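You operate a simulated robot arm through the tools that you are given. There is no shell and no other tool.

Carry out the task below with a simulated two-armed robot. There is one attempt and no reset: what you move stays moved.

TASK
Plug the sink and run warm water up to about the blue line.
Fine: use the red and the blue lever; the needle ends in the green band; red and blue levers off again. Where these are worked on the way, their far stop is far enough and under half their travel is too little: blue lever.

The check looks at the end state, three seconds after you hand in, the way a careful person would. Anything else that was tipped, shoved, dropped, spilled or broken makes it a failure.

THE ROBOT
Two 7-joint arms with two-finger grippers on one trunk that stands fixed in place. Base frame: the origin is at the foot of the trunk, x ahead of it, y to its left, z up; the work surface is at about z = 68. Readings come in cm, degrees, newtons and seconds.
The left shoulder is at [9.8, 17.5, 102.5], the right one opposite. With the tool pointing down near the work surface each hand reaches from about 32 to 90 cm from the base axis, measured 20 degrees to its own side. Payload 2.94 kg a hand.
The TCP of each hand is the grasp point between the finger pads, 3 cm short of the fingertips. In the tool frame z runs along the fingers and y along their closing line. The gripper opens to 13.8 cm; its body begins 10.9 cm behind the TCP.
Orientation is told as [roll, pitch, yaw] about the base's x, y, z axes, in that order, counted from this pose: with the fingers straight down and closing along the base's y, the tool's x points along the base's -x, its y along +y and its z along -z.

THE INTERFACE
- The arms move only by the tool jog_arm. It takes "left_series", "right_series" or both (then of equal length, played together; a hand with none holds still); each is a list of rows, each a list of 7 numbers: the shift along the base's x, y, z in cm, then the turn, a rotation vector about the base's x, y, z in degrees, then the finger opening in cm, from 0 to 13.8. In form: [[x, y, z, wx, wy, wz, jaw], ...]. A call has 1 to 20 rows; each row shifts and turns the commanded pose from where the row before left it. Rows are played at 5 a second. More than 5 cm and 8.6 degrees between two rows, or a gripper value outside its range, and nothing of the call is played. A pose out of reach is approached as far as the arm can. The call stops where the force on the tool passes 40 N (or 10 N more than at its start, if that is more) or the arm is blocked; 0.2 s more then pass. The fingers move at their own pace (about 4.5 cm/s each) and stop on an object; they squeeze with about 43 N. The grip force told is the motor's: it shows also when the fingers shut on nothing. Time passes only in rows, and 0.2 s behind the last, so rows that do not move let the fingers close. It gives the time, the measured TCP pose, the force on the tool (base axes), the opening and the grip force at its end, in the units of the frame above (readings bear some noise), with the torque about the TCP (base axes, N m) and any sound that the robot's microphone picked up.
- Cameras (640 x 400 px; columns grow to the right, rows downward): "scene" is now at [19.66, -6.94, 150.69]; the picture's right is [-0.79, -0.62, 0.00], its down [-0.51, 0.64, -0.57] and it looks along [0.35, -0.45, -0.82] (base axes); focal length 328 px, centre (320, 200). "left" rides on the left gripper at [7.1, -1.9, -14.6] in its tool frame; the picture's right is [0.26, 0.97, 0.00], its down [-0.85, 0.23, -0.48] and it looks along [-0.46, 0.12, 0.88] (tool axes); focal length 280 px, centre (320, 200). "right" rides on the right gripper at [7.1, 1.9, -14.6] in its tool frame; the picture's right is [-0.26, 0.97, 0.00], its down [-0.85, -0.23, -0.48] and it looks along [-0.46, -0.12, 0.88] (tool axes); focal length 280 px, centre (320, 200). There is no depth. A picture from a camera that has moved, and an enlarged one, comes with that camera's place and axes in the base frame and with its lens. The place of the scene camera against the robot may be out by one fixed shift of up to 2.5 cm in any direction.
- snapshot(camera): a new picture of that camera. It takes no simulated time.
- raise_lower(by): moves the trunk up (or, below 0, down) by that many cm; the arms and the scene camera ride with it, the base frame stays. It gives what a move gives, with no picture.
- aim_head(pan, tilt): turns the head with the scene camera to pan (to the left, within 120 degrees either way) and tilt (down, from -29 to 69), counted from straight ahead of the robot (the tilt from the chest, where the trunk bows). It gives what a move gives.
- zoom(camera, box): a new picture of the part [left, top, right, bottom] of that camera's present view, enlarged. It takes no simulated time.
- finish_job(): hands the job in; it is judged then, once.

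Nothing tells you positions but the pictures and the camera data. Unless the task says otherwise, let go and move clear before handing in.

The tools are called as a command line: name --argument value ..., lists and objects as JSON in quotes. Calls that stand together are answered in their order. jog_arm: Moves the arms, as the interface text tells. Its arguments: {"type":"object","properties":{"left_series":{"type":"array"},"right_series":{"type":"array"}},"required":[]} The other tools are called the same way: raise_lower (by) moves the trunk up or down; aim_head (pan, tilt) turns the head that bears the scene camera; snapshot (camera) takes a picture; zoom (camera, box) takes an enlarged picture of a part of a camera's view; finish_job () hands the job in.

At the start:

```text
t: 0.0
left_ee_pos: [50.64, -5.94, 113.79]
left_tcp_rot: [0.0, 0.1, 0.2]
left_wrist_force: [-0.1, -0.4, -0.1]
left_ft_torque: [-0.01, -0.04, 0.0]
left_gripper_width: 13.8
left_finger_force: 0.0
right_ee_pos: [33.57, -38.4, 110.74]
right_tcp_rot: [0.0, 0.1, 0.1]
right_wrist_force: [-0.4, -0.2, -0.4]
right_ft_torque: [0.0, -0.03, 0.0]
right_gripper_width: 13.78
right_finger_force: 0.1
trunk travel left (down, up): [-20.0, 53.4]
head pan, tilt (commanded): [-51.8, 55.0]
```

scene: 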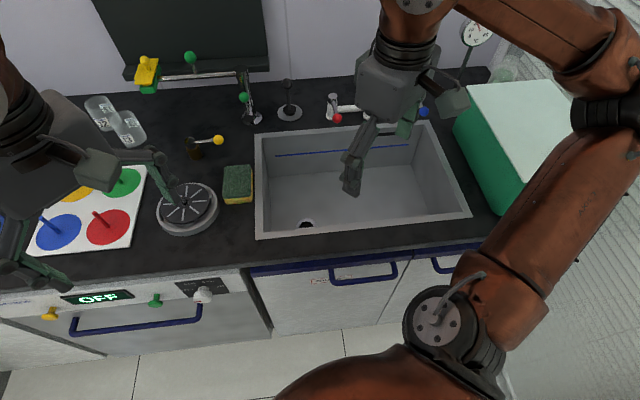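
right: 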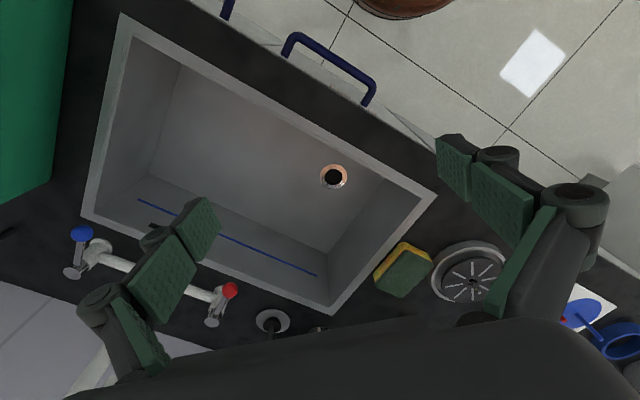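
left: 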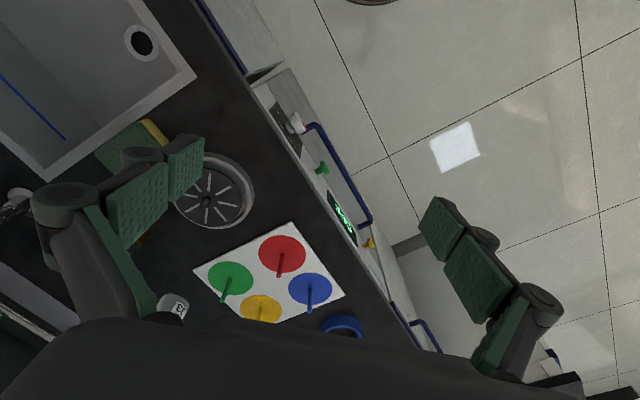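

I see a kitchen counter with a sink (blue line on its back wall), red and blue levers on a two-handle tap, a gauge with a needle, a round grate-like item that may be the plug or strainer, and other props. I'll look closer before moving.

zoom --camera "scene" --box '[240, 60, 480, 240]'

zoom --camera "scene" --box '[420, 0, 540, 90]'

zoom --camera "scene" --box '[80, 40, 320, 240]'

zoom --camera "right" --box '[50, 130, 350, 340]'

```text
2.22 times, centred on (360, 150) of scene
camera zoom: at [19.66, -6.94, 150.69], right [-0.79, -0.62, 0.0], down [-0.51, 0.64, -0.57], along [0.35, -0.45, -0.82], focal length 729 px, centre (231, 311)
```

zoom: 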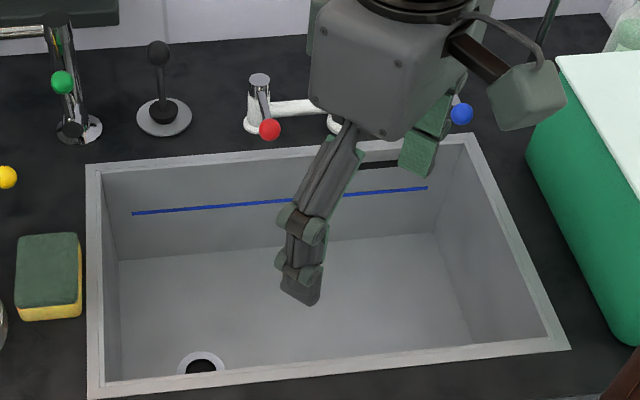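

```text
4.44 times, centred on (480, 45) of scene
camera zoom: at [19.66, -6.94, 150.69], right [-0.79, -0.62, 0.0], down [-0.51, 0.64, -0.57], along [0.35, -0.45, -0.82], focal length 1458 px, centre (-391, 889)
```

zoom: 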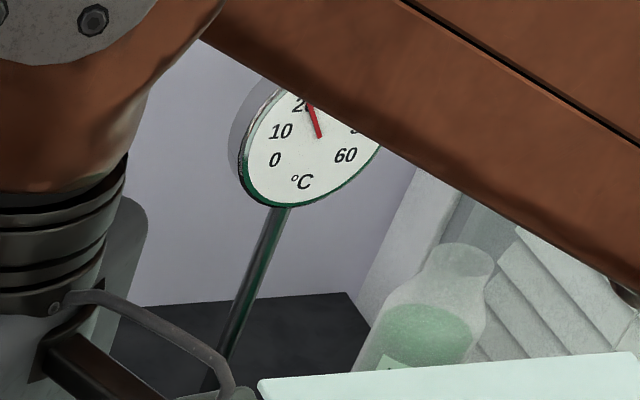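

```text
2.00 times, centred on (200, 140) of scene
camera zoom: at [19.66, -6.94, 150.69], right [-0.79, -0.62, 0.0], down [-0.51, 0.64, -0.57], along [0.35, -0.45, -0.82], focal length 656 px, centre (560, 320)
```

zoom: 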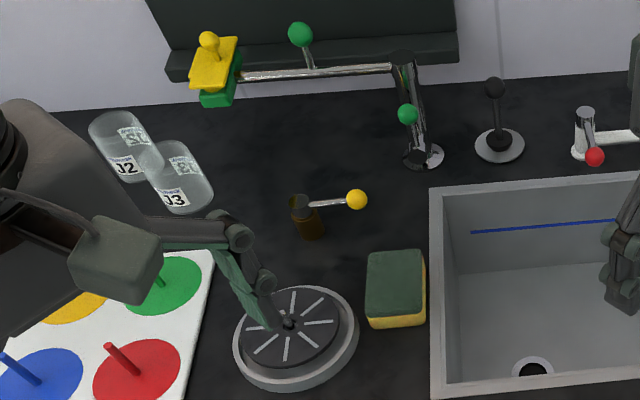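

```text
1.90 times, centred on (200, 235) of right
camera zoom: at [26.5, -36.56, 125.41], right [0.26, 0.97, 0.0], down [0.85, -0.23, 0.48], along [0.46, -0.12, -0.88], focal length 534 px, centre (549, 133)
```

zoom: 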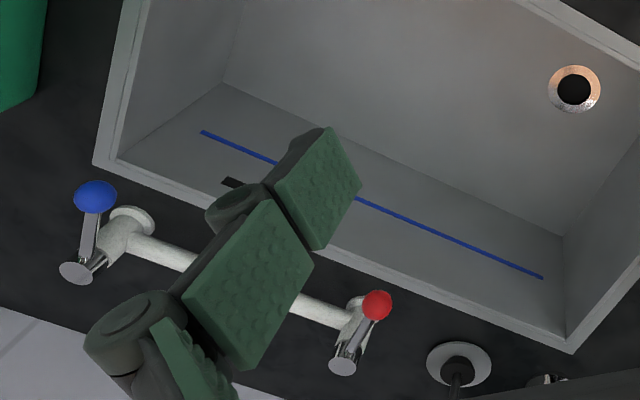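

The wrist cameras agree with each other: the counter is turned about 45° to the base and its top is near z≈86. The sink is about 47 x 30 cm, and the tap sits behind it. I'll turn the right hand to face the counter, staying high, so its camera shows the tap clearly.

jog_arm --right_series '[[-1, -1, 0.7, 0, 0, -7.5, 13.8], [-1, -1, 0.7, 0, 0, -7.5, 13.8], [-1, -1, 0.7, 0, 0, -7.5, 13.8], [-1, -1, 0.7, 0, 0, -7.5, 13.8], [-1, -1, 0.7, 0, 0, -7.5, 13.8], [-1, -1, 0.7, 0, 0, -7.5, 13.8]]'

snapshot --camera "right"

snapshot --camera "scene"

```text
t: 1.4
left_ee_pos: [50.67, -5.87, 113.69]
left_tcp_rot: [0.1, 0.0, 0.1]
left_wrist_force: [-0.4, -0.2, 0.1]
left_ft_torque: [0.0, -0.01, 0.02]
left_gripper_width: 13.81
left_finger_force: 0.0
right_ee_pos: [27.47, -44.5, 114.98]
right_tcp_rot: [-0.2, 0.0, -45.1]
right_wrist_force: [-0.4, -0.7, -0.3]
right_ft_torque: [-0.03, 0.02, -0.02]
right_gripper_width: 13.81
right_finger_force: 0.0
trunk travel left (down, up): [-20.0, 53.4]
head pan, tilt (commanded): [-51.8, 55.0]
```

```text
taken
camera right: at [23.89, -38.07, 129.58], right [0.87, 0.5, 0.0], down [0.44, -0.76, 0.48], along [0.24, -0.41, -0.88], focal length 280 px, centre (320, 200)
```

right: 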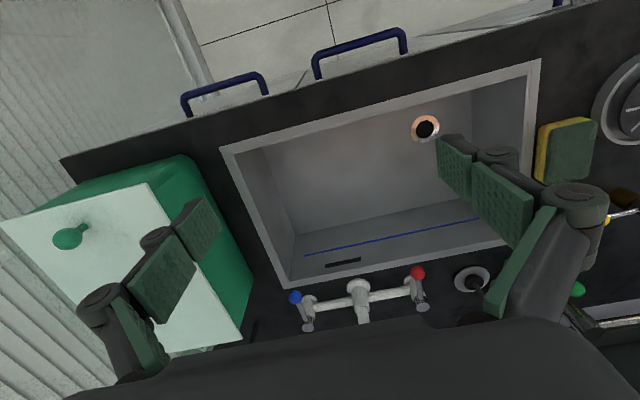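

```text
taken
camera scene: at [19.59, -6.9, 150.71], right [-0.79, -0.62, 0.0], down [-0.51, 0.64, -0.57], along [0.35, -0.45, -0.82], focal length 328 px, centre (320, 200)
```

scene: 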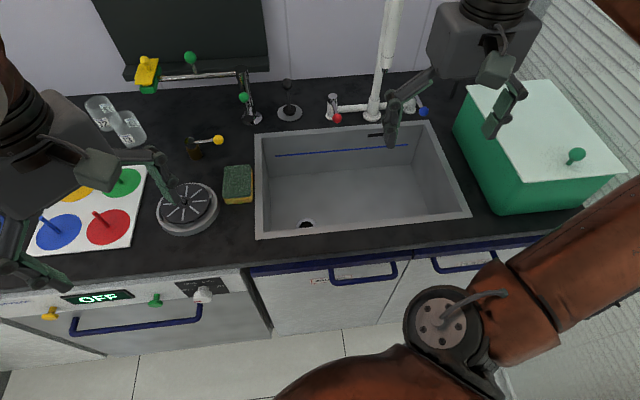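

The tall white spout and both levers are now in view, and the lidded green box is on the right. I'll zoom in to study the levers, the black-knob post and the drain.

zoom --camera "scene" --box '[260, 60, 460, 185]'

zoom --camera "right" --box '[270, 220, 510, 370]'

zoom --camera "right" --box '[370, 90, 490, 165]'

zoom --camera "scene" --box '[230, 60, 330, 140]'

```text
3.20 times, centred on (360, 122) of scene
camera zoom: at [19.59, -6.9, 150.71], right [-0.79, -0.62, 0.0], down [-0.51, 0.64, -0.57], along [0.35, -0.45, -0.82], focal length 1050 px, centre (192, 448)
```

zoom: 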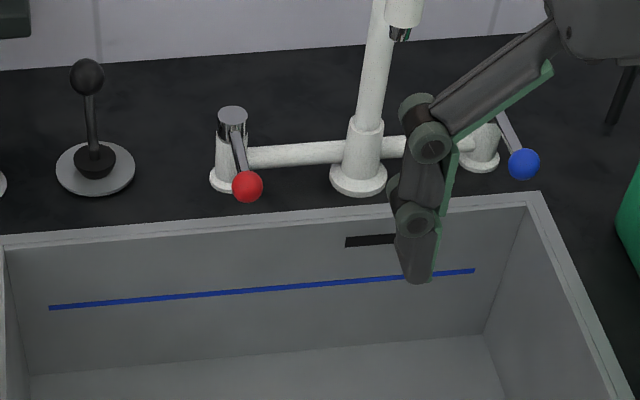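

```text
2.67 times, centred on (390, 295) of right
camera zoom: at [23.89, -38.07, 129.58], right [0.87, 0.5, 0.0], down [0.44, -0.76, 0.48], along [0.24, -0.41, -0.88], focal length 748 px, centre (133, -53)
```

zoom: 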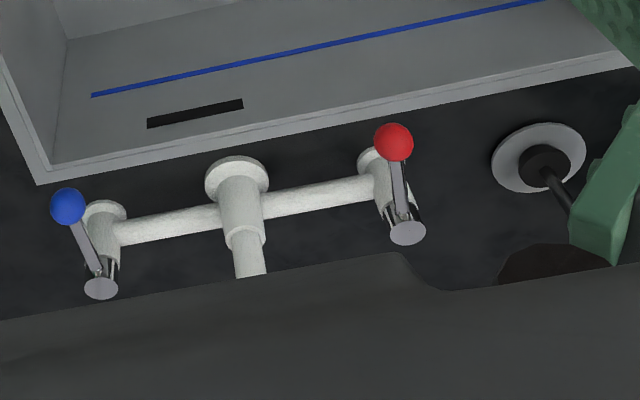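

```text
5.33 times, centred on (430, 128) of right
camera zoom: at [23.89, -38.07, 129.58], right [0.87, 0.5, 0.0], down [0.44, -0.76, 0.48], along [0.24, -0.41, -0.88], focal length 1495 px, centre (-267, 587)
```

zoom: 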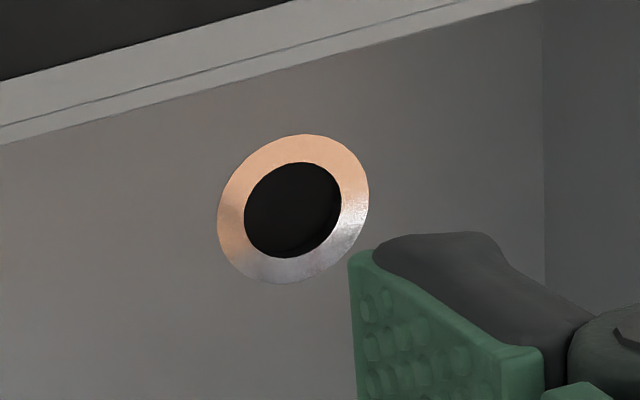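

```text
5.00 times, centred on (280, 100) of scene
camera zoom: at [19.59, -6.9, 150.71], right [-0.79, -0.62, 0.0], down [-0.51, 0.64, -0.57], along [0.35, -0.45, -0.82], focal length 1640 px, centre (520, 700)
```

zoom: 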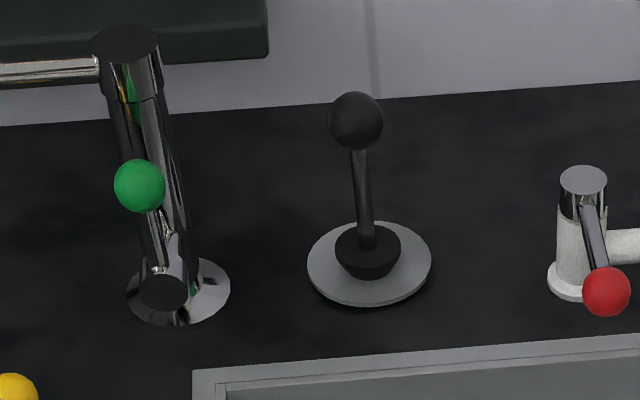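

The black ball lever beside the tap looks like a pop-up drain lever, since the drain hole is open and no loose plug is in sight. I'll read the small labels and inspect the other items and the gauge before deciding.

zoom --camera "scene" --box '[270, 250, 370, 312]'

zoom --camera "scene" --box '[130, 150, 270, 245]'

zoom --camera "left" --box '[100, 120, 300, 250]'

zoom --camera "left" --box '[80, 0, 220, 90]'

aim_head --pan -51.8 --tilt 35

snapshot --camera "scene"

```text
6.40 times, centred on (320, 281) of scene
camera zoom: at [19.59, -6.9, 150.71], right [-0.79, -0.62, 0.0], down [-0.51, 0.64, -0.57], along [0.35, -0.45, -0.82], focal length 2100 px, centre (320, -318)
```

zoom: 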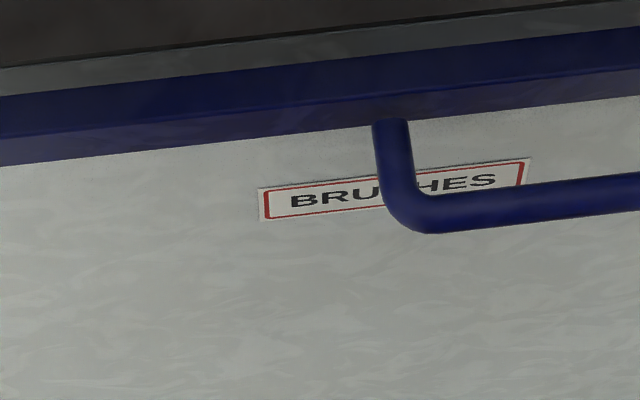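

```text
4.21 times, centred on (200, 198) of scene
camera zoom: at [19.59, -6.9, 150.71], right [-0.79, -0.62, 0.0], down [-0.51, 0.64, -0.57], along [0.35, -0.45, -0.82], focal length 1381 px, centre (825, 210)
```

zoom: 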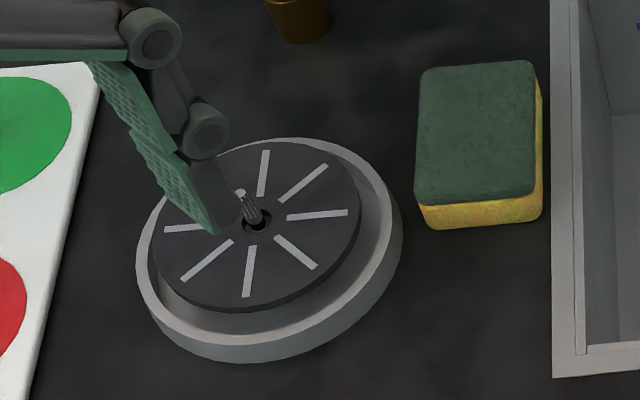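

```text
3.08 times, centred on (200, 185) of left
camera zoom: at [43.66, -7.96, 128.33], right [-0.26, 0.96, 0.0], down [0.85, 0.23, 0.48], along [0.46, 0.13, -0.88], focal length 863 px, centre (689, 246)
```

zoom: 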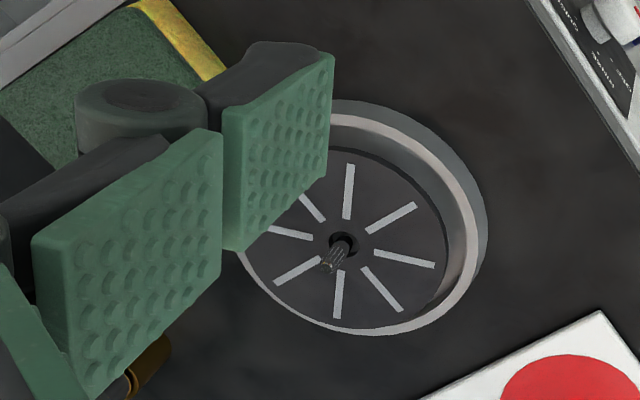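

```text
4.44 times, centred on (150, 45) of left
camera zoom: at [43.66, -7.96, 128.33], right [-0.26, 0.96, 0.0], down [0.85, 0.23, 0.48], along [0.46, 0.13, -0.88], focal length 1246 px, centre (1076, 889)
```

zoom: 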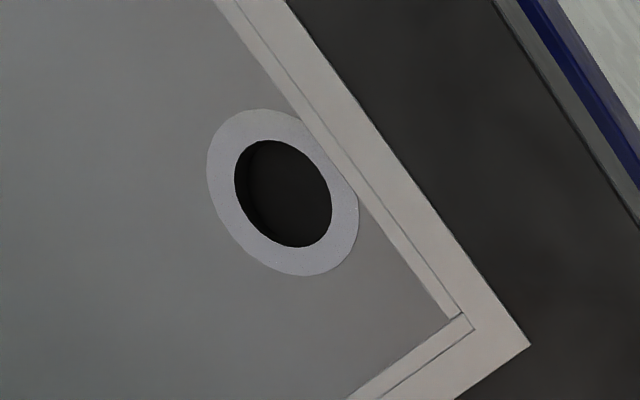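

```text
t: 2.2
left_ee_pos: [50.81, -6.0, 113.71]
left_tcp_rot: [0.0, 0.0, 0.1]
left_wrist_force: [0.1, 0.1, 0.3]
left_ft_torque: [0.03, 0.0, -0.01]
left_gripper_width: 13.83
left_finger_force: 0.0
right_ee_pos: [27.56, -44.46, 114.9]
right_tcp_rot: [-0.1, 0.0, -44.9]
right_wrist_force: [0.5, 0.3, -0.1]
right_ft_torque: [-0.02, 0.01, 0.0]
right_gripper_width: 13.82
right_finger_force: 0.1
trunk travel left (down, up): [-20.0, 53.4]
head pan, tilt (commanded): [-51.8, 35.0]
```

```text
taken
camera scene: at [20.63, -8.18, 153.52], right [-0.79, -0.62, 0.0], down [-0.36, 0.45, -0.82], along [0.51, -0.64, -0.57], focal length 328 px, centre (320, 200)
```

scene: 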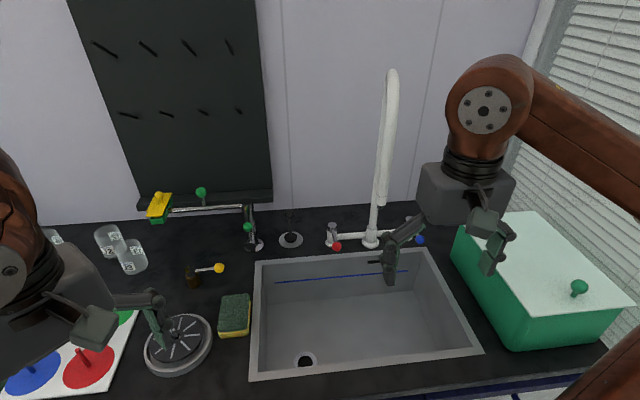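

The gooseneck spout points into the sink, and the gauge is hidden behind the right arm. I'll pan the head around to look for a loose plug and for the gauge.

aim_head --pan -20 --tilt 45

snapshot --camera "scene"

aim_head --pan -75 --tilt 40

snapshot --camera "scene"

```text
t: 3.2
left_ee_pos: [50.76, -6.07, 113.66]
left_tcp_rot: [0.1, 0.0, 0.0]
left_wrist_force: [-0.4, 0.2, -0.5]
left_ft_torque: [0.0, -0.04, 0.02]
left_gripper_width: 13.82
left_finger_force: 0.1
right_ee_pos: [27.63, -44.47, 114.92]
right_tcp_rot: [-0.1, 0.0, -44.9]
right_wrist_force: [0.2, 0.3, -0.2]
right_ft_torque: [0.03, -0.02, 0.0]
right_gripper_width: 13.81
right_finger_force: 0.0
trunk travel left (down, up): [-20.0, 53.4]
head pan, tilt (commanded): [-20.0, 45.0]
```

```text
taken
camera scene: at [22.84, -4.05, 152.04], right [-0.34, -0.94, 0.0], down [-0.66, 0.24, -0.71], along [0.66, -0.24, -0.71], focal length 328 px, centre (320, 200)
```

scene: 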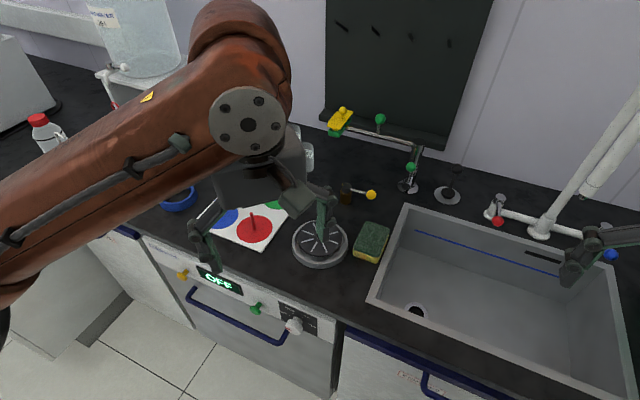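

```text
t: 4.4
left_ee_pos: [50.63, -6.02, 113.73]
left_tcp_rot: [-0.1, 0.1, 0.1]
left_wrist_force: [-0.2, 0.6, -0.6]
left_ft_torque: [0.02, 0.0, 0.0]
left_gripper_width: 13.8
left_finger_force: 0.0
right_ee_pos: [27.59, -44.63, 115.0]
right_tcp_rot: [-0.1, -0.1, -44.8]
right_wrist_force: [-0.8, 0.5, 0.7]
right_ft_torque: [0.01, 0.01, -0.01]
right_gripper_width: 13.79
right_finger_force: 0.1
trunk travel left (down, up): [-20.0, 53.4]
head pan, tilt (commanded): [-75.0, 40.0]
```

```text
taken
camera scene: at [17.41, -9.47, 152.77], right [-0.97, -0.26, 0.0], down [-0.17, 0.62, -0.77], along [0.2, -0.74, -0.64], focal length 328 px, centre (320, 200)
```

scene: 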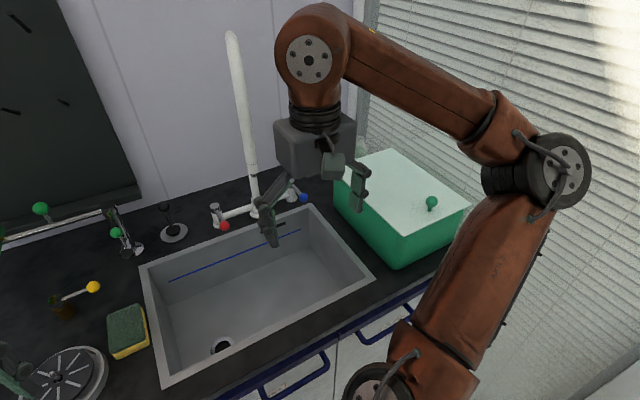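

No loose plug shows on the counter, so the black ball lever with the disc beside the tap is still the likely drain control. I'll shift the left hand away and slide the right hand left, which gives a wide stereo baseline and uncovers the gauge.

jog_arm --left_series '[[0, 2.5, 1, 0, 0, 0, 13.8], [0, 2.5, 1, 0, 0, 0, 13.8], [0, 2.5, 1, 0, 0, 0, 13.8], [0, 2.5, 1, 0, 0, 0, 13.8], [0, 0, 0, 0, 0, 0, 13.8], [0, 0, 0, 0, 0, 0, 13.8]]' --right_series '[[2.3, 2.3, 0, 0, 0, 0, 13.8], [2.3, 2.3, 0, 0, 0, 0, 13.8], [2.3, 2.3, 0, 0, 0, 0, 13.8], [2.3, 2.3, 0, 0, 0, 0, 13.8], [2.3, 2.3, 0, 0, 0, 0, 13.8], [2.3, 2.3, 0, 0, 0, 0, 13.8]]'

snapshot --camera "right"

aim_head --pan -58 --tilt 40

snapshot --camera "scene"

```text
t: 5.8
left_ee_pos: [50.94, 4.33, 117.65]
left_tcp_rot: [0.1, 0.1, 0.1]
left_wrist_force: [-0.5, 0.0, -0.2]
left_ft_torque: [-0.07, 0.01, 0.01]
left_gripper_width: 13.79
left_finger_force: 0.0
right_ee_pos: [41.59, -30.41, 114.84]
right_tcp_rot: [-0.1, 0.0, -45.0]
right_wrist_force: [0.9, 0.4, -0.3]
right_ft_torque: [-0.05, -0.01, 0.02]
right_gripper_width: 13.81
right_finger_force: 0.0
trunk travel left (down, up): [-20.0, 53.4]
head pan, tilt (commanded): [-75.0, 40.0]
```

```text
taken
camera right: at [37.88, -23.94, 129.4], right [0.87, 0.5, 0.0], down [0.44, -0.76, 0.48], along [0.24, -0.41, -0.88], focal length 280 px, centre (320, 200)
```

right: 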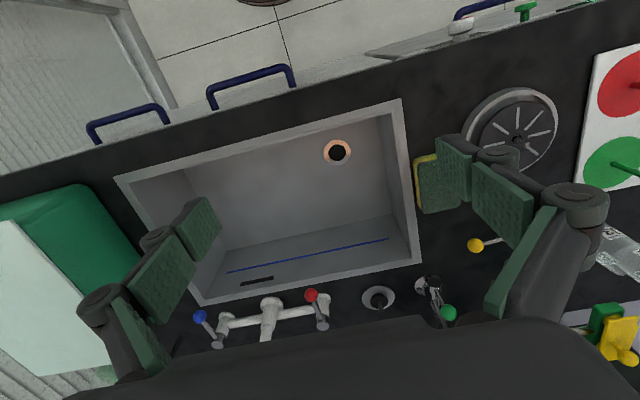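

```text
t: 6.6
left_ee_pos: [50.8, 4.08, 117.61]
left_tcp_rot: [0.0, 0.1, 0.1]
left_wrist_force: [0.4, -0.2, -0.8]
left_ft_torque: [0.0, -0.03, -0.01]
left_gripper_width: 13.82
left_finger_force: 0.1
right_ee_pos: [41.46, -30.48, 114.75]
right_tcp_rot: [-0.2, 0.0, -44.9]
right_wrist_force: [0.9, 0.5, 0.0]
right_ft_torque: [0.03, 0.0, 0.03]
right_gripper_width: 13.8
right_finger_force: 0.0
trunk travel left (down, up): [-20.0, 53.4]
head pan, tilt (commanded): [-58.0, 40.0]
```

```text
taken
camera scene: at [19.71, -8.42, 152.77], right [-0.85, -0.53, 0.0], down [-0.34, 0.55, -0.77], along [0.41, -0.65, -0.64], focal length 328 px, centre (320, 200)
```

scene: 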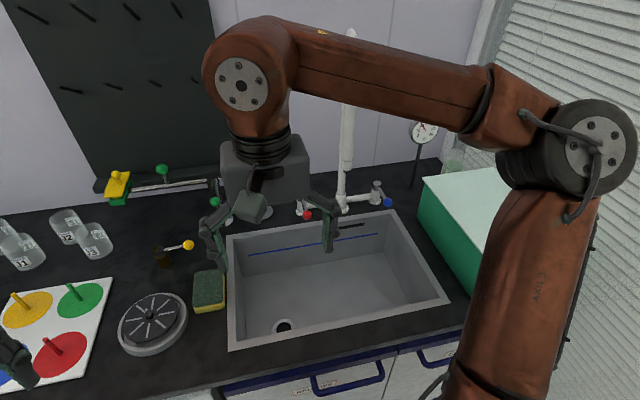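

zoom --camera "scene" --box '[395, 110, 455, 150]'

zoom --camera "right" --box '[180, 240, 480, 350]'

zoom --camera "scene" --box '[280, 140, 440, 240]'

zoom --camera "right" --box '[300, 130, 380, 180]'

```text
10.00 times, centred on (425, 130) of scene
camera zoom: at [19.71, -8.42, 152.77], right [-0.85, -0.53, 0.0], down [-0.34, 0.55, -0.77], along [0.41, -0.65, -0.64], focal length 3281 px, centre (-730, 900)
```

zoom: 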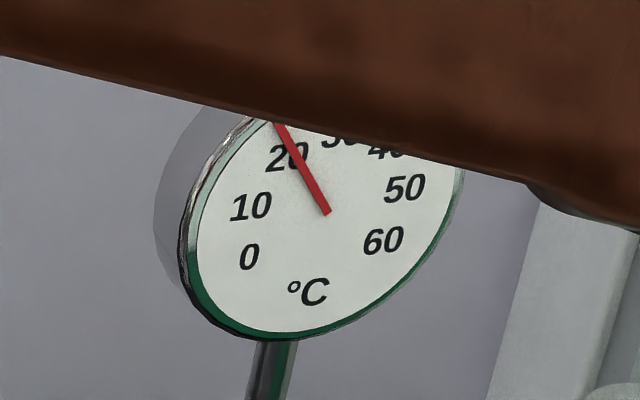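

```text
2.13 times, centred on (330, 295) of right
camera zoom: at [37.8, -24.12, 129.4], right [0.87, 0.5, 0.0], down [0.44, -0.76, 0.48], along [0.24, -0.41, -0.88], focal length 598 px, centre (299, -3)
```

zoom: 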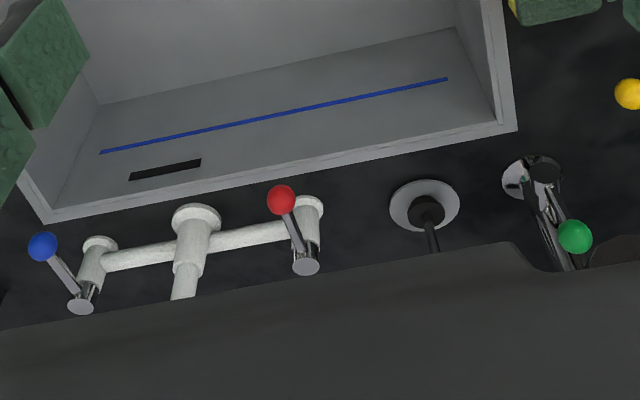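

```text
4.00 times, centred on (360, 190) of scene
camera zoom: at [19.71, -8.42, 152.77], right [-0.85, -0.53, 0.0], down [-0.34, 0.55, -0.77], along [0.41, -0.65, -0.64], focal length 1312 px, centre (160, 240)
```

zoom: 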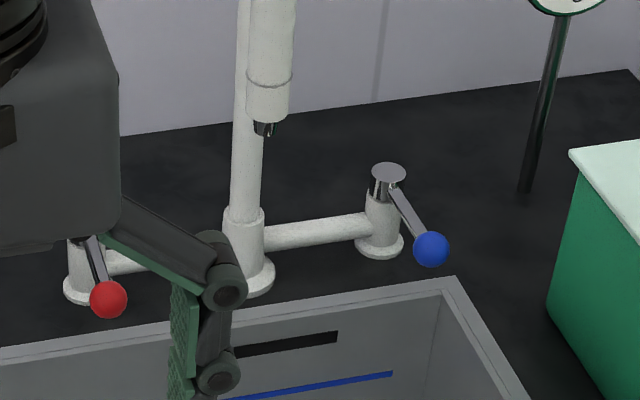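

```text
8.00 times, centred on (340, 155) of right
camera zoom: at [37.8, -24.12, 129.4], right [0.87, 0.5, 0.0], down [0.44, -0.76, 0.48], along [0.24, -0.41, -0.88], focal length 2243 px, centre (160, 560)
```

zoom: 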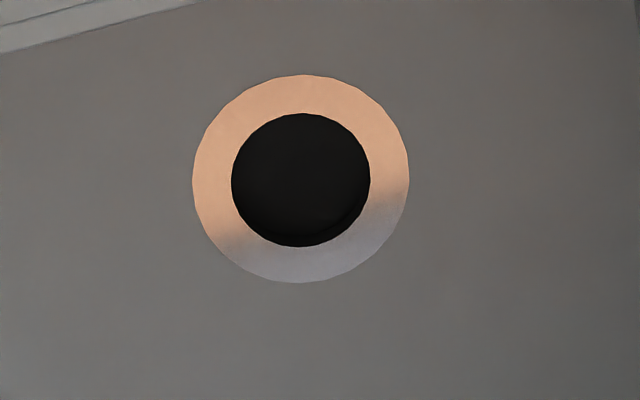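

Triangulating from two wrist views, in counter coordinates (d is away from the robot, r is to the right):
- **Red lever:** knob at d≈82.4, r≈2.3, z≈92.
- **Blue lever:** knob at d≈82.7, r≈25.3, z≈91.6.
- **Lever posts:** both at d≈91, with both levers pointing straight at me.
- **Black lever:** base at d≈93, r≈-9.6.
- **Drain:** d≈65, r≈-8, floor z≈68.

Next I'll bring the right hand over the sink for a close look at the black lever.

jog_arm --right_series '[[2.7, -2.4, 0, 0, 0, 0, 5], [2.7, -2.4, 0, 0, 0, 0, 5], [2.7, -2.4, 0, 0, 0, 0, 5], [2.7, -2.4, 0, 0, 0, 0, 5], [2.7, -2.4, 0, 0, 0, 0, 5], [2.7, -2.4, 0, 0, 0, 0, 5], [2.7, -2.4, 0, 0, 0, 0, 5], [0, 0, 0, 0, 0, 0, 5]]'

snapshot --camera "right"

snapshot --camera "scene"

```text
t: 8.4
left_ee_pos: [50.73, 4.05, 117.74]
left_tcp_rot: [0.0, 0.0, 0.1]
left_wrist_force: [-0.5, 0.1, 0.7]
left_ft_torque: [-0.04, -0.05, 0.02]
left_gripper_width: 13.8
left_finger_force: 0.0
right_ee_pos: [60.29, -47.49, 115.12]
right_tcp_rot: [0.0, 0.0, -44.9]
right_wrist_force: [-0.8, 0.3, 0.2]
right_ft_torque: [-0.02, -0.03, 0.01]
right_gripper_width: 5.0
right_finger_force: 0.1
trunk travel left (down, up): [-20.0, 53.4]
head pan, tilt (commanded): [-58.0, 40.0]
```

```text
taken
camera right: at [56.59, -41.15, 129.76], right [0.87, 0.5, 0.0], down [0.44, -0.76, 0.48], along [0.24, -0.41, -0.88], focal length 280 px, centre (320, 200)
```

right: 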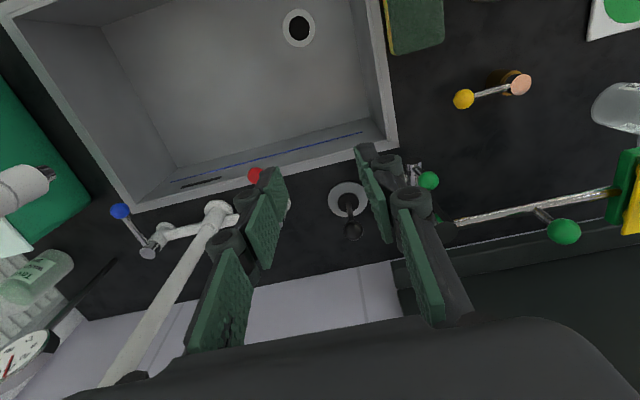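

```text
taken
camera scene: at [19.61, -8.4, 152.79], right [-0.85, -0.53, 0.0], down [-0.34, 0.55, -0.77], along [0.41, -0.65, -0.64], focal length 328 px, centre (320, 200)
```

scene: 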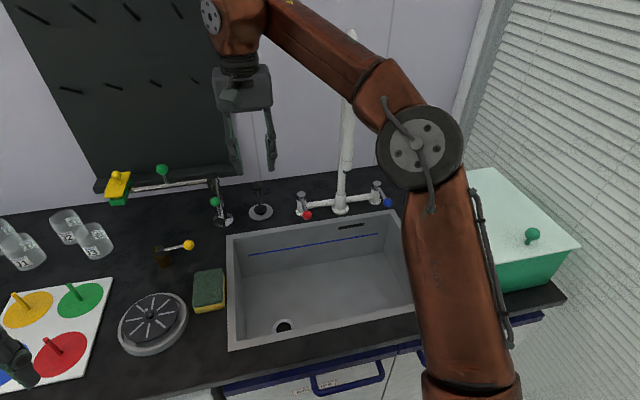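

The black lever is in clear view between the fingers, and the spout nozzle works out to be over the sink (d≈72, r≈9, z≈112). I'll zoom on the black lever, the gauge and the tap.

zoom --camera "right" --box '[310, 160, 400, 260]'

zoom --camera "right" --box '[0, 310, 80, 400]'

zoom --camera "scene" --box '[200, 150, 420, 350]'

zoom --camera "right" --box '[260, 0, 340, 60]'

```text
4.00 times, centred on (355, 210) of right
camera zoom: at [56.59, -41.15, 129.76], right [0.87, 0.5, 0.0], down [0.44, -0.76, 0.48], along [0.24, -0.41, -0.88], focal length 1122 px, centre (180, 160)
```

zoom: 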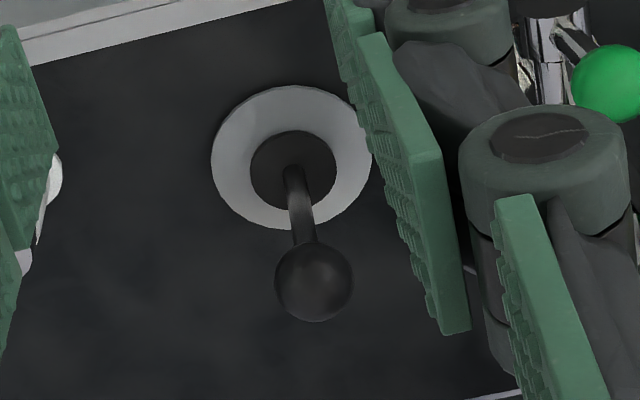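

```text
4.44 times, centred on (40, 355) of right
camera zoom: at [56.59, -41.15, 129.76], right [0.87, 0.5, 0.0], down [0.44, -0.76, 0.48], along [0.24, -0.41, -0.88], focal length 1246 px, centre (1564, -489)
```

zoom: 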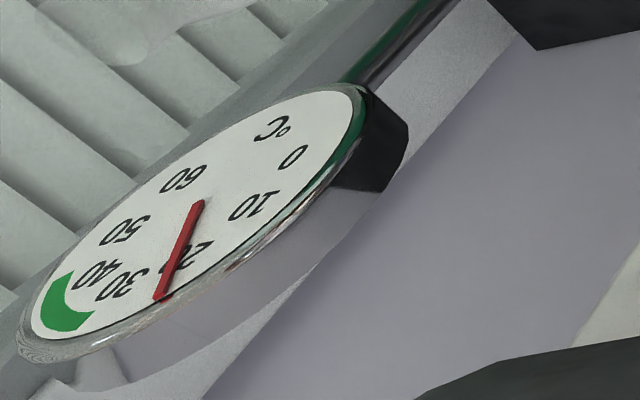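

```text
2.00 times, centred on (310, 250) of scene
camera zoom: at [19.61, -8.4, 152.79], right [-0.85, -0.53, 0.0], down [-0.34, 0.55, -0.77], along [0.41, -0.65, -0.64], focal length 656 px, centre (340, 100)
```

zoom: 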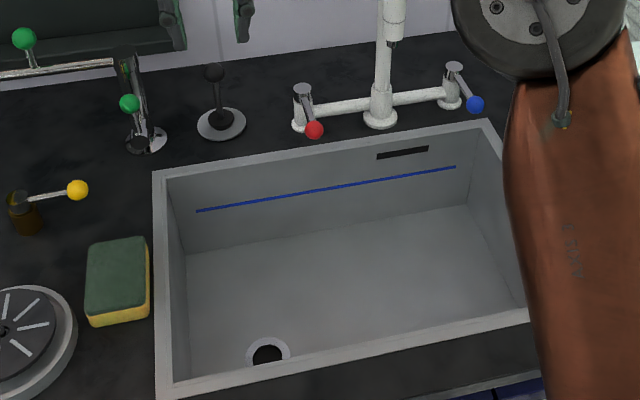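

```text
6.67 times, centred on (300, 30) of right
camera zoom: at [56.59, -41.15, 129.76], right [0.87, 0.5, 0.0], down [0.44, -0.76, 0.48], along [0.24, -0.41, -0.88], focal length 1869 px, centre (453, 1333)
```

zoom: 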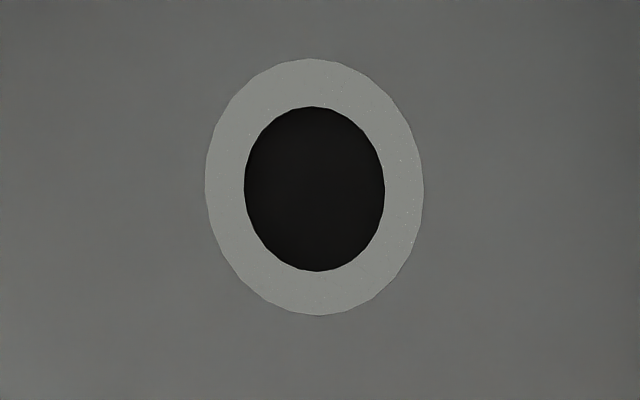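

The gauge's green band runs roughly from 30 to 40 °C, and the needle is at about 23 now. The black rod stands upright with its ball at d≈93, r≈-9.6, z≈95.5, level with the drain. I'll tilt the hand forward 30° and move closer so I can grasp the ball and feel which way it moves.

jog_arm --right_series '[[1.29, -1.11, -1.3, -5.3, -5.3, 0, 5], [1.29, -1.11, -1.3, -5.3, -5.3, 0, 5], [1.29, -1.11, -1.3, -5.3, -5.3, 0, 5], [1.29, -1.11, -1.3, -5.3, -5.3, 0, 5], [0, 0, 0, 0, 0, 0, 5]]'

snapshot --camera "right"

snapshot --camera "scene"

```text
t: 9.6
left_ee_pos: [50.83, 3.9, 117.79]
left_tcp_rot: [0.0, 0.1, 0.1]
left_wrist_force: [-0.3, -0.1, -0.5]
left_ft_torque: [-0.02, 0.0, 0.01]
left_gripper_width: 13.77
left_finger_force: 0.1
right_ee_pos: [65.57, -52.03, 109.79]
right_tcp_rot: [0.0, -29.9, -45.0]
right_wrist_force: [0.5, -0.6, 0.3]
right_ft_torque: [-0.02, 0.01, 0.03]
right_gripper_width: 5.01
right_finger_force: 0.0
trunk travel left (down, up): [-20.0, 53.4]
head pan, tilt (commanded): [-58.0, 40.0]
```

```text
taken
camera right: at [57.31, -41.01, 118.85], right [0.84, 0.52, 0.13], down [0.19, -0.51, 0.84], along [0.5, -0.68, -0.53], focal length 280 px, centre (320, 200)
```

right: 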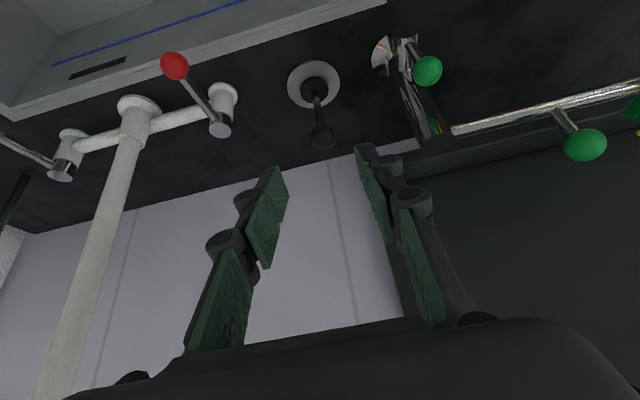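

```text
taken
camera scene: at [19.71, -8.47, 152.77], right [-0.85, -0.53, 0.0], down [-0.34, 0.55, -0.77], along [0.41, -0.65, -0.64], focal length 328 px, centre (320, 200)
```

scene: 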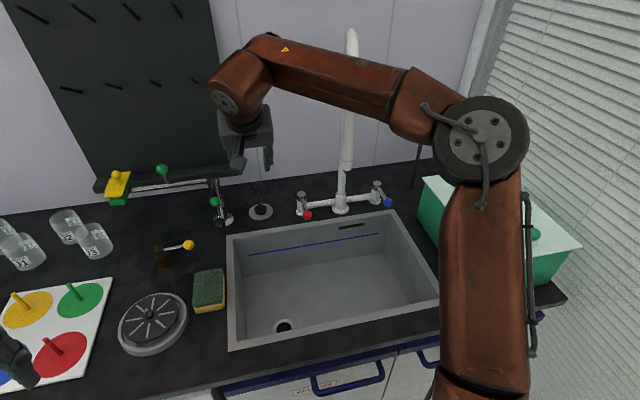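

The forearm would pass close to the gooseneck if I reached in steeply. I'll tilt the hand further, to about 57°, so the wrist and forearm stay in front of the spout during the approach.

jog_arm --right_series '[[-0.55, 0.55, -1.4, -4.77, -4.77, 0, 5], [-0.55, 0.55, -1.4, -4.77, -4.77, 0, 5], [-0.55, 0.55, -1.4, -4.77, -4.77, 0, 5], [-0.55, 0.55, -1.4, -4.77, -4.77, 0, 5], [0, 0, 0, 0, 0, 0, 5]]'

snapshot --camera "right"

snapshot --camera "scene"

```text
t: 10.8
left_ee_pos: [50.83, 3.97, 117.68]
left_tcp_rot: [0.0, 0.0, 0.0]
left_wrist_force: [0.2, 0.3, 0.9]
left_ft_torque: [0.01, -0.02, 0.02]
left_gripper_width: 13.79
left_finger_force: 0.0
right_ee_pos: [63.26, -49.75, 104.07]
right_tcp_rot: [-0.2, -57.0, -44.8]
right_wrist_force: [-0.2, -0.3, -0.3]
right_ft_torque: [0.0, 0.02, 0.01]
right_gripper_width: 5.0
right_finger_force: 0.0
trunk travel left (down, up): [-20.0, 53.4]
head pan, tilt (commanded): [-58.0, 40.0]
```

```text
taken
camera right: at [53.25, -37.03, 106.24], right [0.78, 0.58, 0.22], down [-0.12, -0.21, 0.97], along [0.61, -0.79, -0.09], focal length 280 px, centre (320, 200)
```

right: 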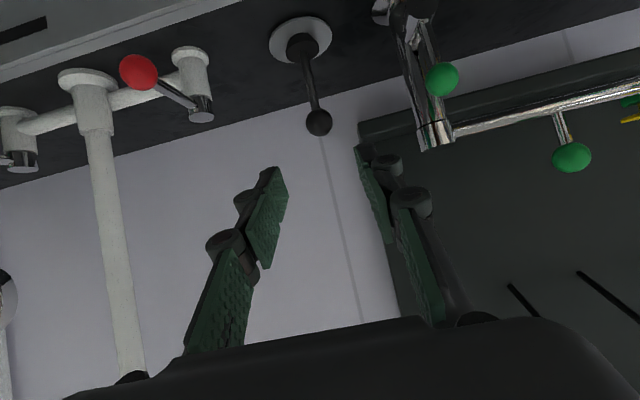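

```text
taken
camera scene: at [19.7, -8.51, 152.77], right [-0.85, -0.53, 0.0], down [-0.34, 0.55, -0.77], along [0.41, -0.65, -0.64], focal length 328 px, centre (320, 200)
```

scene: 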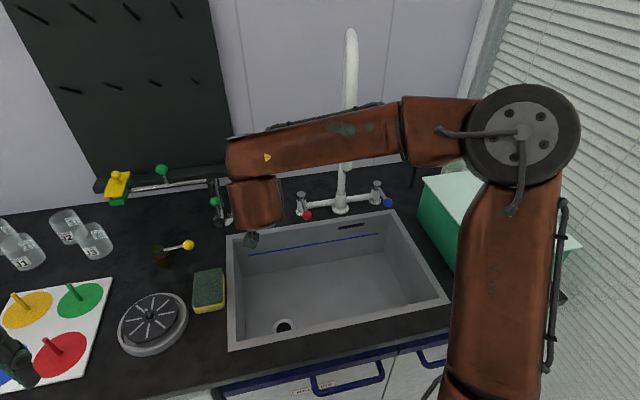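

The ball lies straight along the hand's axis, about 15.8 cm ahead. I'll advance most of the way, check alignment, then close on it.

jog_arm --right_series '[[1.77, -1.77, -1.65, 0, 0, 0, 5], [1.77, -1.77, -1.65, 0, 0, 0, 5], [1.77, -1.77, -1.65, 0, 0, 0, 5], [0.9, -0.9, -0.8, 0, 0, 0, 5], [0, 0, 0, 0, 0, 0, 5]]'

snapshot --camera "right"

snapshot --camera "scene"

```text
t: 12.0
left_ee_pos: [50.82, 3.97, 117.62]
left_tcp_rot: [0.1, 0.1, 0.1]
left_wrist_force: [0.1, 0.0, -0.9]
left_ft_torque: [0.0, 0.0, 0.01]
left_gripper_width: 13.81
left_finger_force: 0.0
right_ee_pos: [69.6, -56.01, 98.31]
right_tcp_rot: [-0.2, -56.8, -44.9]
right_wrist_force: [-0.4, 0.6, 0.1]
right_ft_torque: [0.01, 0.01, 0.01]
right_gripper_width: 5.0
right_finger_force: 0.2
trunk travel left (down, up): [-20.0, 53.4]
head pan, tilt (commanded): [-58.0, 40.0]
```

```text
taken
camera right: at [59.65, -43.28, 100.45], right [0.78, 0.58, 0.22], down [-0.12, -0.21, 0.97], along [0.61, -0.79, -0.09], focal length 280 px, centre (320, 200)
```

right: 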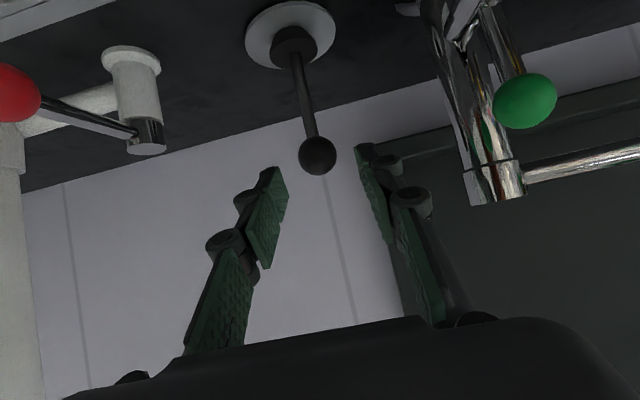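

```text
taken
camera scene: at [19.7, -8.45, 152.77], right [-0.85, -0.53, 0.0], down [-0.34, 0.55, -0.77], along [0.41, -0.65, -0.64], focal length 328 px, centre (320, 200)
```

scene: 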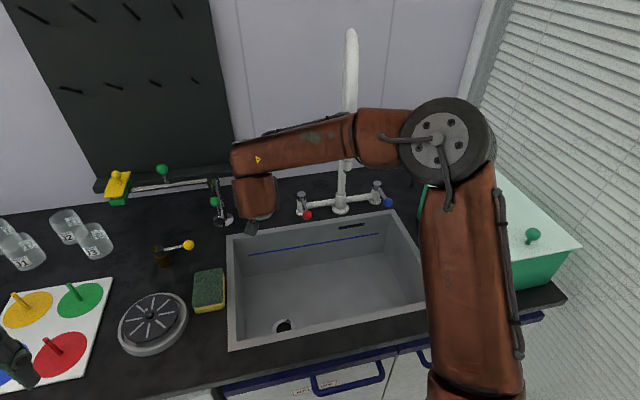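

Alignment is good and the forearm is well clear of the spout. I'll move the last 5 cm and close on the ball.

jog_arm --right_series '[[1.5, -1.5, -1.45, 0, 0, 0, 5], [1.5, -1.5, -1.4, 0, 0, 0, 5], [0, 0, 0, 0, 0, 0, 2], [0, 0, 0, 0, 0, 0, 0], [0, 0, 0, 0, 0, 0, 0], [0, 0, 0, 0, 0, 0, 0]]'

snapshot --camera "right"

```text
t: 13.4
left_ee_pos: [50.96, 4.0, 117.63]
left_tcp_rot: [-0.1, 0.0, 0.1]
left_wrist_force: [0.6, 0.2, -0.1]
left_ft_torque: [0.0, 0.03, 0.01]
left_gripper_width: 13.79
left_finger_force: 0.1
right_ee_pos: [72.59, -58.69, 95.56]
right_tcp_rot: [-0.1, -57.0, -44.8]
right_wrist_force: [0.8, -0.2, 1.9]
right_ft_torque: [-0.05, -0.12, -0.02]
right_gripper_width: 2.71
right_finger_force: 42.8
trunk travel left (down, up): [-20.0, 53.4]
head pan, tilt (commanded): [-58.0, 40.0]
```

```text
taken
camera right: at [62.56, -46.04, 97.65], right [0.78, 0.58, 0.22], down [-0.12, -0.21, 0.97], along [0.61, -0.79, -0.09], focal length 280 px, centre (320, 200)
```

right: 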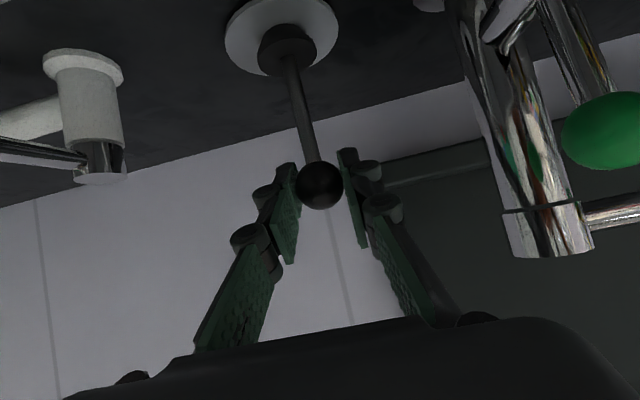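

The ball is held (2.7 cm). I'll test a gentle upward pull first, in case it works like a lift-rod.

jog_arm --right_series '[[0, 0, 0.4, 0, 0, 0, 0], [0, 0, 0.4, 0, 0, 0, 0]]'

```text
t: 14.0
left_ee_pos: [50.84, 4.13, 117.67]
left_tcp_rot: [-0.1, 0.0, 0.0]
left_wrist_force: [0.5, 0.1, -0.1]
left_ft_torque: [0.01, 0.01, -0.01]
left_gripper_width: 13.83
left_finger_force: 0.1
right_ee_pos: [72.53, -58.73, 96.34]
right_tcp_rot: [-0.2, -56.9, -45.0]
right_wrist_force: [-0.7, 0.1, -1.1]
right_ft_torque: [0.0, 0.02, 0.02]
right_gripper_width: 2.75
right_finger_force: 43.1
trunk travel left (down, up): [-20.0, 53.4]
head pan, tilt (commanded): [-58.0, 40.0]
```

jog_arm --right_series '[[0, 0, 0.5, 0, 0, 0, 0], [0, 0, 0.5, 0, 0, 0, 0]]'

snapshot --camera "right"

zoom --camera "scene" --box '[240, 290, 340, 350]'

```text
t: 14.6
left_ee_pos: [50.77, 4.1, 117.67]
left_tcp_rot: [0.0, 0.0, 0.1]
left_wrist_force: [0.4, -0.2, -0.2]
left_ft_torque: [-0.01, -0.01, 0.0]
left_gripper_width: 13.81
left_finger_force: 0.0
right_ee_pos: [72.46, -59.01, 97.39]
right_tcp_rot: [-0.3, -56.9, -44.9]
right_wrist_force: [0.2, -0.1, -1.3]
right_ft_torque: [-0.03, 0.0, -0.01]
right_gripper_width: 2.75
right_finger_force: 42.7
trunk travel left (down, up): [-20.0, 53.4]
head pan, tilt (commanded): [-58.0, 40.0]
```

```text
taken
camera right: at [62.45, -46.18, 99.49], right [0.78, 0.58, 0.22], down [-0.12, -0.21, 0.97], along [0.61, -0.79, -0.1], focal length 280 px, centre (320, 200)
```

right: 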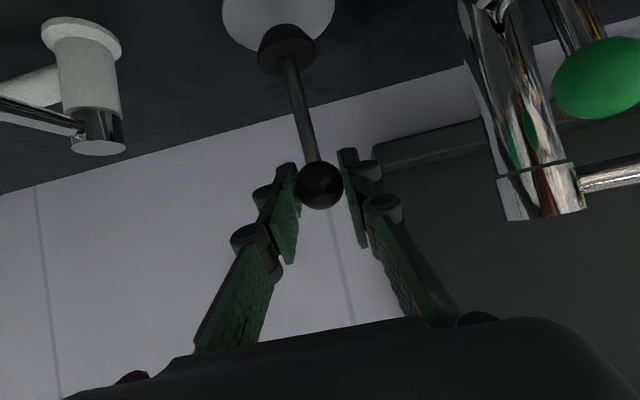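

```text
6.40 times, centred on (290, 320) of scene
camera zoom: at [19.74, -8.48, 152.76], right [-0.85, -0.53, 0.0], down [-0.34, 0.55, -0.77], along [0.41, -0.65, -0.64], focal length 2100 px, centre (512, -568)
```

zoom: 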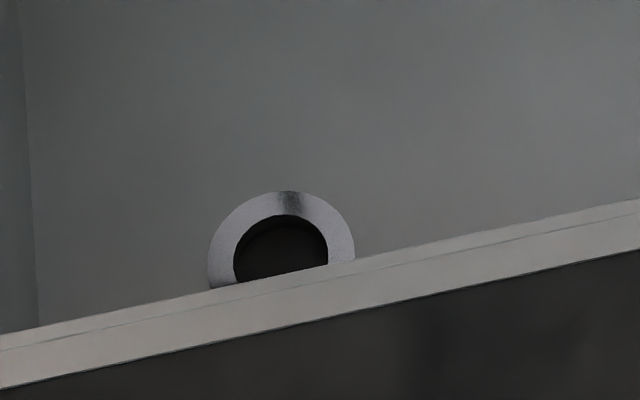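

The rod lifts freely with little force, and something lighter now shows inside the drain hole, so it is a lift-rod for the plug. I'll keep raising it in small steps.

jog_arm --right_series '[[0, 0, 0.5, 0, 0, 0, 0], [0, 0, 0.5, 0, 0, 0, 0]]'

zoom --camera "scene" --box '[240, 290, 340, 350]'

snapshot --camera "right"

```text
t: 15.2
left_ee_pos: [50.76, 3.98, 117.56]
left_tcp_rot: [0.0, 0.1, 0.1]
left_wrist_force: [-0.2, 0.2, -0.5]
left_ft_torque: [-0.03, -0.01, 0.0]
left_gripper_width: 13.82
left_finger_force: 0.0
right_ee_pos: [72.59, -58.8, 98.27]
right_tcp_rot: [0.0, -56.9, -44.9]
right_wrist_force: [0.7, -0.7, -1.4]
right_ft_torque: [0.01, -0.01, -0.01]
right_gripper_width: 2.74
right_finger_force: 43.1
trunk travel left (down, up): [-20.0, 53.4]
head pan, tilt (commanded): [-58.0, 40.0]
```

```text
6.40 times, centred on (290, 320) of scene
camera zoom: at [19.74, -8.48, 152.76], right [-0.85, -0.53, 0.0], down [-0.34, 0.55, -0.77], along [0.41, -0.65, -0.64], focal length 2100 px, centre (512, -568)
```

zoom: 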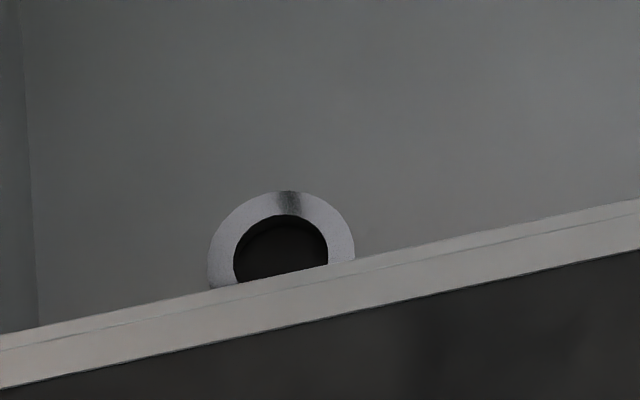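

```text
taken
camera right: at [62.5, -46.14, 100.39], right [0.78, 0.58, 0.22], down [-0.12, -0.21, 0.97], along [0.61, -0.79, -0.1], focal length 280 px, centre (320, 200)
```

right: 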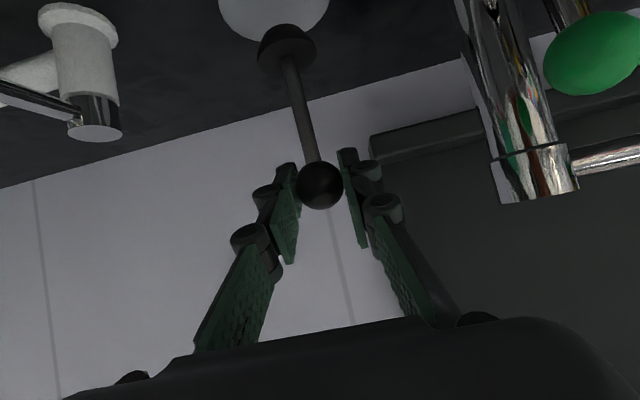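

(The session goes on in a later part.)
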